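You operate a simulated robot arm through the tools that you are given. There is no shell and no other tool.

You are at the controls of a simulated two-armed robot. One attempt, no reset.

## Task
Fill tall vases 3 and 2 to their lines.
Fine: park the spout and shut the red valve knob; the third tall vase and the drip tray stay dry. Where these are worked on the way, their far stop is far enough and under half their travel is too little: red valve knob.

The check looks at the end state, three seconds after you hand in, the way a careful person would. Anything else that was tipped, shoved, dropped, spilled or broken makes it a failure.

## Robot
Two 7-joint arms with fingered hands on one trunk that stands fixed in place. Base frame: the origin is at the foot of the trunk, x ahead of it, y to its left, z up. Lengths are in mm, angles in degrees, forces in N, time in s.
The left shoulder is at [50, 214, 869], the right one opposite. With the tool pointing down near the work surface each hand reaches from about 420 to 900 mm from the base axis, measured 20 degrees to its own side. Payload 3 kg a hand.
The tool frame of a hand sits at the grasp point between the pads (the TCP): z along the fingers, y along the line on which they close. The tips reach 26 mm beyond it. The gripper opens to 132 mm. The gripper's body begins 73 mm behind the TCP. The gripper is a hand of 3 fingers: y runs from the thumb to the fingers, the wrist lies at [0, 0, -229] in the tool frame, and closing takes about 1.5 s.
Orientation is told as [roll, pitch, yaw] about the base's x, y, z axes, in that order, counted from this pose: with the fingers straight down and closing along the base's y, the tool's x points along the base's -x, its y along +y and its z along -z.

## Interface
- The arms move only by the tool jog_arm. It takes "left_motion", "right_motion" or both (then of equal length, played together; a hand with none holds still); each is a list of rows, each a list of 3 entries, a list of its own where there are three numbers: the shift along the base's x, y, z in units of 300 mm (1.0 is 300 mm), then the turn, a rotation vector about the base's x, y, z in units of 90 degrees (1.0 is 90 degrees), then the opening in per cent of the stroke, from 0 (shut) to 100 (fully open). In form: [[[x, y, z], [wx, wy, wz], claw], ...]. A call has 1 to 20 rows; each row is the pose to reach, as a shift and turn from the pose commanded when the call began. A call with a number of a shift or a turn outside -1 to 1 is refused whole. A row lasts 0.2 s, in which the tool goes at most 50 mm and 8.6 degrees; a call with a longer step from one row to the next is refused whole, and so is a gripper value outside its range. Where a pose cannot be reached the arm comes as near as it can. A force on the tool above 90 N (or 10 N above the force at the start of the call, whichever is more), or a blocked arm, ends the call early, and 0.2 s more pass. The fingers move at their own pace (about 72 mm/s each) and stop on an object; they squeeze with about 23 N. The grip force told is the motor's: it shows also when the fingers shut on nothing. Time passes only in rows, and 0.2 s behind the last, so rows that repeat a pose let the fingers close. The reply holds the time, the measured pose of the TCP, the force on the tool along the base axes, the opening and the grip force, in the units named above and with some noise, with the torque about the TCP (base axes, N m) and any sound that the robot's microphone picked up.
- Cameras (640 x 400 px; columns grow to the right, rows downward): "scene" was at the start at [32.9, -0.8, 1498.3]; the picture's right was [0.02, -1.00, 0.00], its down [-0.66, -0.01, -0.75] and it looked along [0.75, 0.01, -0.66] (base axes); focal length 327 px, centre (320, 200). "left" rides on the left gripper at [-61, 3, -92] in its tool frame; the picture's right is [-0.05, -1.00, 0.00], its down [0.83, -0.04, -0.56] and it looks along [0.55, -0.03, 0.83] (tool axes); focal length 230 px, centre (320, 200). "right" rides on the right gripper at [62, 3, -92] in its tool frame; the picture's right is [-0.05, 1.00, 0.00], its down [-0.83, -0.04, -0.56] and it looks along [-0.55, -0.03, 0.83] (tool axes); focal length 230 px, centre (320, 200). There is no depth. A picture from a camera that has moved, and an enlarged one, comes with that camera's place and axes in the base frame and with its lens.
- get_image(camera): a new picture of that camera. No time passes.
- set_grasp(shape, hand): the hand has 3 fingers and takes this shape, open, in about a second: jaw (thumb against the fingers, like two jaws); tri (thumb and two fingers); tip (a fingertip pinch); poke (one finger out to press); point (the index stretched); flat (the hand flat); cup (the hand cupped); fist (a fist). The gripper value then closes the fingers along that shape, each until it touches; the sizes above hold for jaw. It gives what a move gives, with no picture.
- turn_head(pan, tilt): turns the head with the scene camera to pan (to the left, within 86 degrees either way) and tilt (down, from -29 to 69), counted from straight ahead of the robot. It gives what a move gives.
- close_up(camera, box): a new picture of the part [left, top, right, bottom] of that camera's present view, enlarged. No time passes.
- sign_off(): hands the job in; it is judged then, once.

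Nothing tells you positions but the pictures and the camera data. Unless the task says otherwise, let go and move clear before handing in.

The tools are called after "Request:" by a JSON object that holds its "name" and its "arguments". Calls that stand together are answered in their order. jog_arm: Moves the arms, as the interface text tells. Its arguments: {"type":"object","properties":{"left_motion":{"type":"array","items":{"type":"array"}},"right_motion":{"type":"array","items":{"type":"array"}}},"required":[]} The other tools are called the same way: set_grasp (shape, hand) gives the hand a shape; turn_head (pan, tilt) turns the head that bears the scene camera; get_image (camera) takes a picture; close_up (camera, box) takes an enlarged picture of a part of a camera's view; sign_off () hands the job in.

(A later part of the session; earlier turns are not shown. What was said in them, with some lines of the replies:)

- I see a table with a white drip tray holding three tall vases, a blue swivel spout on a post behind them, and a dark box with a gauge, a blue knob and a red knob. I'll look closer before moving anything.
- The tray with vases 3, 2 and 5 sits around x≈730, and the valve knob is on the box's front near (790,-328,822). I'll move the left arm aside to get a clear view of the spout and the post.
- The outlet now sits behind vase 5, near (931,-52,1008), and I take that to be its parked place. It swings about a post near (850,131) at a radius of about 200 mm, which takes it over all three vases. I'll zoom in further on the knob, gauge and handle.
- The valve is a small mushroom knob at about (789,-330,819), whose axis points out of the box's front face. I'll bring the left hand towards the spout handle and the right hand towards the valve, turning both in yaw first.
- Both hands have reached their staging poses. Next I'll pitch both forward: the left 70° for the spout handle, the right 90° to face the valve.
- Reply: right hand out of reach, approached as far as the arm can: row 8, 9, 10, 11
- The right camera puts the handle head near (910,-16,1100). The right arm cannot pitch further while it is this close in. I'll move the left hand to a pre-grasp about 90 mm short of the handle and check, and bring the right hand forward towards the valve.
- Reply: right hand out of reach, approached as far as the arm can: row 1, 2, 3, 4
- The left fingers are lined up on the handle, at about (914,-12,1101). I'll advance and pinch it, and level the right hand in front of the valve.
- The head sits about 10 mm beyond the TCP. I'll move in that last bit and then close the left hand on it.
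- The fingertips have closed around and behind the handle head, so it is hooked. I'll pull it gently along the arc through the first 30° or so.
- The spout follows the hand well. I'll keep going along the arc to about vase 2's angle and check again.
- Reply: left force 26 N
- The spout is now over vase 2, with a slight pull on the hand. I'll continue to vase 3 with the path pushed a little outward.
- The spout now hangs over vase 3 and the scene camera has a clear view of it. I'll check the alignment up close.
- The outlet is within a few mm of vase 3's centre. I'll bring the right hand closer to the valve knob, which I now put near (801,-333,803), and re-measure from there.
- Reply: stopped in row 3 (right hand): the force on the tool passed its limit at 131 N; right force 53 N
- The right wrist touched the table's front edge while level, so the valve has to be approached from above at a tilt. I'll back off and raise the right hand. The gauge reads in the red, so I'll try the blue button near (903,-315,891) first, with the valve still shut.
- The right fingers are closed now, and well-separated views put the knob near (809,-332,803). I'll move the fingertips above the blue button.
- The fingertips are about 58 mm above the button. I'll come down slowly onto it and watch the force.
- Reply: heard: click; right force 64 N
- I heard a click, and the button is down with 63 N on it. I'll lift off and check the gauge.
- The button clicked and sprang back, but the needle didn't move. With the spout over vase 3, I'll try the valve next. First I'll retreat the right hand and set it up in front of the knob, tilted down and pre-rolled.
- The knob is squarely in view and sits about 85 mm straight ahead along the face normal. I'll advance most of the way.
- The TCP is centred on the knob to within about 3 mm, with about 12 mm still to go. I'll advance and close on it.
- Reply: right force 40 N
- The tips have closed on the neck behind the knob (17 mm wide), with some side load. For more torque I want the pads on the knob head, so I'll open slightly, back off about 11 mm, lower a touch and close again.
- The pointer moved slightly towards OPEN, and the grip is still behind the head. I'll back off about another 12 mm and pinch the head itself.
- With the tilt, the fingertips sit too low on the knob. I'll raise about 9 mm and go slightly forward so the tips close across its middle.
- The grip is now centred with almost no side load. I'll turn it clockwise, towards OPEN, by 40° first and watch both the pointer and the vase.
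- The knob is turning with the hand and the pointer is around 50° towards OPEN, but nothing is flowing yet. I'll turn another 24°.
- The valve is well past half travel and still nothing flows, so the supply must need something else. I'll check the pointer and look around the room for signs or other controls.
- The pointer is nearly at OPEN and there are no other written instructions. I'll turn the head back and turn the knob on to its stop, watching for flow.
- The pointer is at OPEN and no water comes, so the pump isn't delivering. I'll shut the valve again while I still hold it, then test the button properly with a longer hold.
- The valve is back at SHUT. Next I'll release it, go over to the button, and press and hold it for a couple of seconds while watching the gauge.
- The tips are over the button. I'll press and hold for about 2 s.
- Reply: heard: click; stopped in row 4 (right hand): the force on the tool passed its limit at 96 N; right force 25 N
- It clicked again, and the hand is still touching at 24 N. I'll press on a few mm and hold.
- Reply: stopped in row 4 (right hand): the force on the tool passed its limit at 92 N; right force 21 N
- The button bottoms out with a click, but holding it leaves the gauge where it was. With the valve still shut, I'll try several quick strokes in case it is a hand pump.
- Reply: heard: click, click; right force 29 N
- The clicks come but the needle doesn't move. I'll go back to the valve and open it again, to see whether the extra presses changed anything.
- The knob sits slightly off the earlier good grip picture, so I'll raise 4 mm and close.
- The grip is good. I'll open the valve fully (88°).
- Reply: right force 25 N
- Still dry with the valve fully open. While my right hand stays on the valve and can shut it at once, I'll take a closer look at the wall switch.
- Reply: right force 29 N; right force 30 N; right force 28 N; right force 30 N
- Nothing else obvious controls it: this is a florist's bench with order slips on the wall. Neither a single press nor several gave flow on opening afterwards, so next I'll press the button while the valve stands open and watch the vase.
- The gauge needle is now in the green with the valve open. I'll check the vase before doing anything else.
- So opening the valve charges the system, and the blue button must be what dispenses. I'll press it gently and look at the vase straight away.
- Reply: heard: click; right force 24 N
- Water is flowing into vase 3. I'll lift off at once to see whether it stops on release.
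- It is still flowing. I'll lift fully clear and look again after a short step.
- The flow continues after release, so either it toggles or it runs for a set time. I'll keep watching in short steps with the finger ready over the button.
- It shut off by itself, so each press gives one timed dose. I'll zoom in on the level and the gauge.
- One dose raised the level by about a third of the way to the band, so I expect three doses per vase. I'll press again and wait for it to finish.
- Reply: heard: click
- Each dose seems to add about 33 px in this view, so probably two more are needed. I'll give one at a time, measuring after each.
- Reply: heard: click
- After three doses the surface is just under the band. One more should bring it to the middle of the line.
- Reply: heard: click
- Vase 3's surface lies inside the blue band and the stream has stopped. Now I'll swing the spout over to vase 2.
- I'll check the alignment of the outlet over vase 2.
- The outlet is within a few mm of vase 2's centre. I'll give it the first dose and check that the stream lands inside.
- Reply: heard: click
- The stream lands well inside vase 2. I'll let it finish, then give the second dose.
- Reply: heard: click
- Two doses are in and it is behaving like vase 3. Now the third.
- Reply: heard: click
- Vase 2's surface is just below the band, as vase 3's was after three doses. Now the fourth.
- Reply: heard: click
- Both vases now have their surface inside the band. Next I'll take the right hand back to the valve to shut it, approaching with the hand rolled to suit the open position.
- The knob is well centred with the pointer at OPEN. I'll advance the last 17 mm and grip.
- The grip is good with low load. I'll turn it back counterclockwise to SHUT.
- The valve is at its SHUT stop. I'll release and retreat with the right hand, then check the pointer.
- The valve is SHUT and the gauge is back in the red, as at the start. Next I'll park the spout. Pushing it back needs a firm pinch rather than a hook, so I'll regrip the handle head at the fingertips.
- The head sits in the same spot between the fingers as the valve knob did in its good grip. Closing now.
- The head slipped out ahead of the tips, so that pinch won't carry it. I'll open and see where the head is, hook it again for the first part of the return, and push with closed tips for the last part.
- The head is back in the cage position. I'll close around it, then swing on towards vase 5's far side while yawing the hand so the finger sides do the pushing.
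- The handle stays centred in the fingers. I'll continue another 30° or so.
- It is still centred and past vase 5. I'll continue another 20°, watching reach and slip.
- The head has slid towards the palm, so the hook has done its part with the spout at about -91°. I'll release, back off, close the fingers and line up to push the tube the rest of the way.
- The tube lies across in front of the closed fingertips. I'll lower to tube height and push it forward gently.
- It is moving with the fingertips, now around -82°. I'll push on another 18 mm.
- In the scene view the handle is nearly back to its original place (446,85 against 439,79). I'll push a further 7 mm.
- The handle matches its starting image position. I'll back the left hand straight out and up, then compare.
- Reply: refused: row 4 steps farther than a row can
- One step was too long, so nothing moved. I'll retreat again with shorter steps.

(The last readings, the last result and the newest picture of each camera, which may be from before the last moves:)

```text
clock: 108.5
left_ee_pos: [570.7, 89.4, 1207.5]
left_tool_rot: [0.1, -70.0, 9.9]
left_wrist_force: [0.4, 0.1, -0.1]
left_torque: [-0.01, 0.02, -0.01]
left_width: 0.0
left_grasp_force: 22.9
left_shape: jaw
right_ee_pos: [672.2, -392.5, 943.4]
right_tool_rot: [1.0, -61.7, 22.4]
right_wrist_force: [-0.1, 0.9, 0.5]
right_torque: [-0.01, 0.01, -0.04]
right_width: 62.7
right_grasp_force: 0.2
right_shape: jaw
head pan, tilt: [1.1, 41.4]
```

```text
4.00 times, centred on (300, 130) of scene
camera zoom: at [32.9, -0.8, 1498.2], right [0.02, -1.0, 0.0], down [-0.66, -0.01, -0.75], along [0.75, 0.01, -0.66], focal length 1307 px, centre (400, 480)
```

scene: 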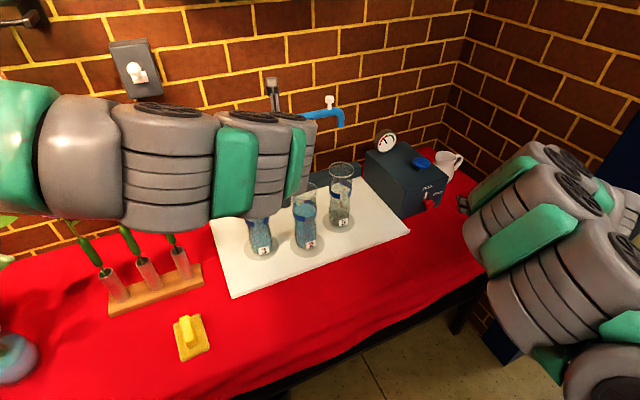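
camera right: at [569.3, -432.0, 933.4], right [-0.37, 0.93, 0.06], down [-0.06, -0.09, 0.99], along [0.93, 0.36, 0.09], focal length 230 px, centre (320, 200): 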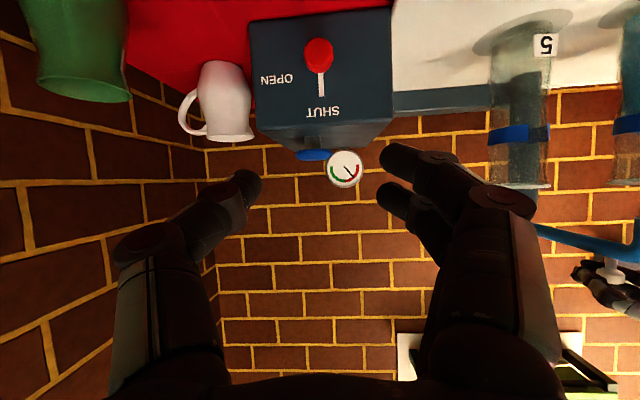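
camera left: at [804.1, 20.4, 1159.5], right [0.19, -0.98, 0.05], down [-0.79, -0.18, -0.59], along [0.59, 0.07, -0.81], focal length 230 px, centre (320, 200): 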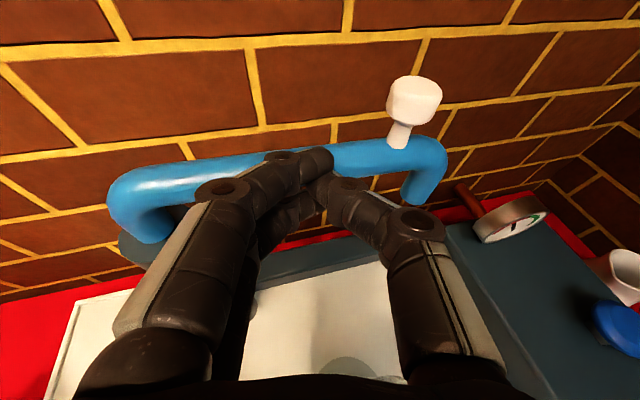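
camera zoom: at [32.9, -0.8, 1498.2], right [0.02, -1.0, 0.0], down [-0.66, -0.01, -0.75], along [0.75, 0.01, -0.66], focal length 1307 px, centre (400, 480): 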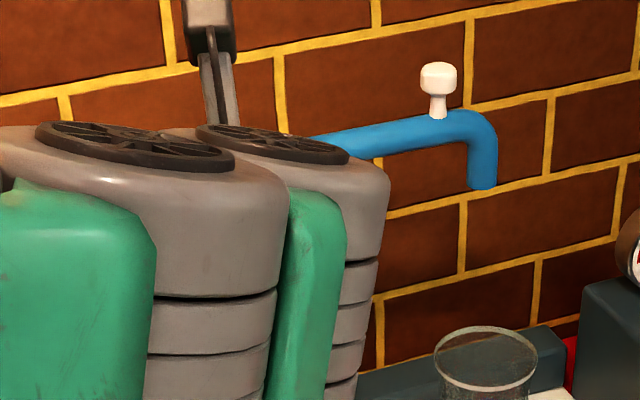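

The spout is back exactly in its original parked position. I'll bring both arms back to neutral poses away from everything and make a final check.

Request:
{"name": "jog_arm", "arguments": {"left_motion": [[[-0.045, 0.0, 0.0], [-0.0135, 0.0766, 0], 20], [[-0.09, 0.0, 0.0], [-0.027, 0.153, 0], 40], [[-0.135, 0.0, 0.0], [-0.0405, 0.23, 0], 60], [[-0.18, 0.0, 0.0], [-0.054, 0.306, 0], 60], [[-0.225, 0.0, 0.0], [-0.0675, 0.383, 0], 60], [[-0.27, 0.0, 0.0], [-0.081, 0.46, 0], 60], [[-0.315, 0.0, 0.0], [-0.0945, 0.536, 0], 60], [[-0.36, 0.0, 0.0], [-0.108, 0.613, 0], 60], [[-0.405, 0.0, 0.0], [-0.1215, 0.689, 0], 60], [[-0.45, 0.0, 0.0], [-0.135, 0.766, 0], 60]], "right_motion": [[[-0.04, 0, 0.08], [-0.026, 0.0634, 0], 62], [[-0.1, 0, 0.17], [-0.052, 0.127, 0], 62], [[-0.16, 0, 0.26], [-0.078, 0.19, 0], 62], [[-0.22, 0.02, 0.36], [-0.104, 0.254, 0], 62], [[-0.28, 0.04, 0.46], [-0.13, 0.317, 0], 62], [[-0.34, 0.06, 0.55], [-0.156, 0.38, 0], 62], [[-0.4, 0.08, 0.64], [-0.182, 0.444, 0], 62], [[-0.46, 0.1, 0.73], [-0.208, 0.507, 0], 62], [[-0.52, 0.12, 0.81], [-0.234, 0.571, 0], 62], [[-0.58, 0.14, 0.86], [-0.26, 0.634, 0], 62]]}}

Request:
{"name": "get_image", "arguments": {"camera": "scene"}}

Request:
{"name": "get_image", "arguments": {"camera": "right"}}

Request:
{"name": "close_up", "arguments": {"camera": "scene", "box": [230, 170, 358, 270]}}

Request:
{"name": "close_up", "arguments": {"camera": "scene", "box": [350, 120, 510, 220]}}

```text
clock: 110.7
left_ee_pos: [436.3, 88.2, 1205.4]
left_tool_rot: [0.0, 0.0, 10.0]
left_wrist_force: [0.0, -1.1, -0.3]
left_torque: [0.03, 0.0, -0.02]
left_width: 78.7
left_grasp_force: 0.1
left_shape: jaw
right_ee_pos: [499.8, -349.7, 1199.4]
right_tool_rot: [1.1, 0.0, 22.3]
right_wrist_force: [-0.3, -0.2, 0.8]
right_torque: [0.06, -0.03, -0.01]
right_width: 81.5
right_grasp_force: 0.0
right_shape: jaw
head pan, tilt: [1.1, 41.4]
```

```text
taken
```

scene: 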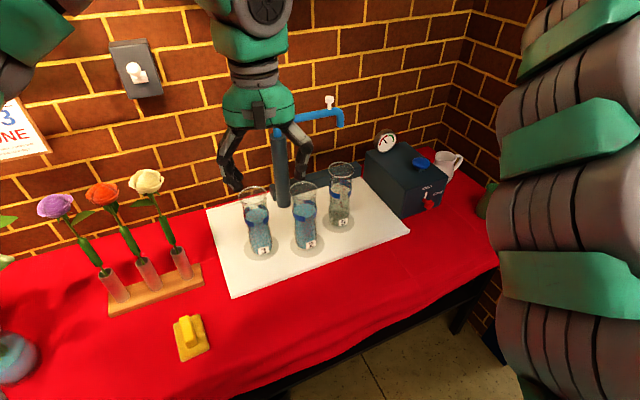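

```text
taken
camera right: at [442.1, -371.7, 1292.5], right [-0.33, 0.94, 0.02], down [0.79, 0.27, 0.55], along [0.52, 0.2, -0.83], focal length 230 px, centre (320, 200)
```

right: 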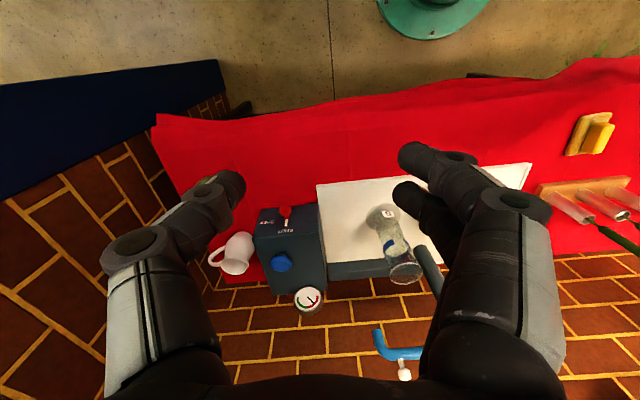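

```text
4.00 times, centred on (294, 220) of scene
camera zoom: at [32.8, -1.1, 1498.2], right [0.02, -1.0, 0.0], down [-0.66, -0.01, -0.75], along [0.75, 0.01, -0.66], focal length 1307 px, centre (424, 120)
```

zoom: 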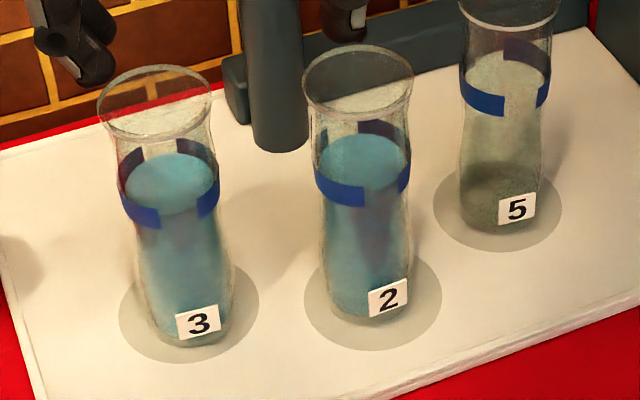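

```text
4.00 times, centred on (430, 170) of scene
camera zoom: at [32.8, -1.1, 1498.2], right [0.02, -1.0, 0.0], down [-0.66, -0.01, -0.75], along [0.75, 0.01, -0.66], focal length 1307 px, centre (-120, 320)
```

zoom: 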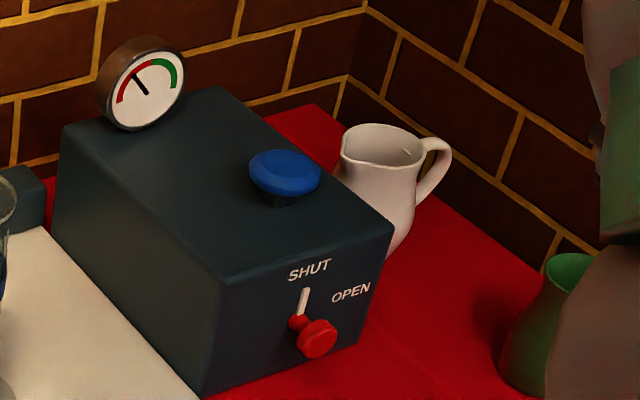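

Vases 3 and 2 are filled to within their blue bands, and vase 5 and the drip tray look dry. The valve is at SHUT, the spout is back where it started, and nothing else appears disturbed. Both hands are empty and clear, so I'm handing in.

Request:
{"name": "sign_off", "arguments": {}}

```text
The job is handed in.
```

I filled vases 3 and 2 to within their blue bands, four doses each, and handed the job in; I haven't seen the check's result.

- **Spout:** it is back in the position it started from, which I took to be its parked place.
- **Red valve knob:** it is at its SHUT stop, and the gauge has dropped back into the red as it was at the start.
- **Vase 5 and the drip tray:** both looked dry in the last pictures.
- **Hands:** both are empty and clear of the bench.

**Contact with the table:** early on, my right wrist hit the front edge of the table and the force peaked at 131 N before the move stopped. Nothing looked moved in the pictures afterwards. In the last view my right arm hid part of the green vase, but what showed of it was upright.

**How it dispenses:** opening the valve fully charges the system until the gauge reads green. Each press of the blue button then gives one timed dose. I worked this out by pressing the button several times with the valve shut, and no water came out then.
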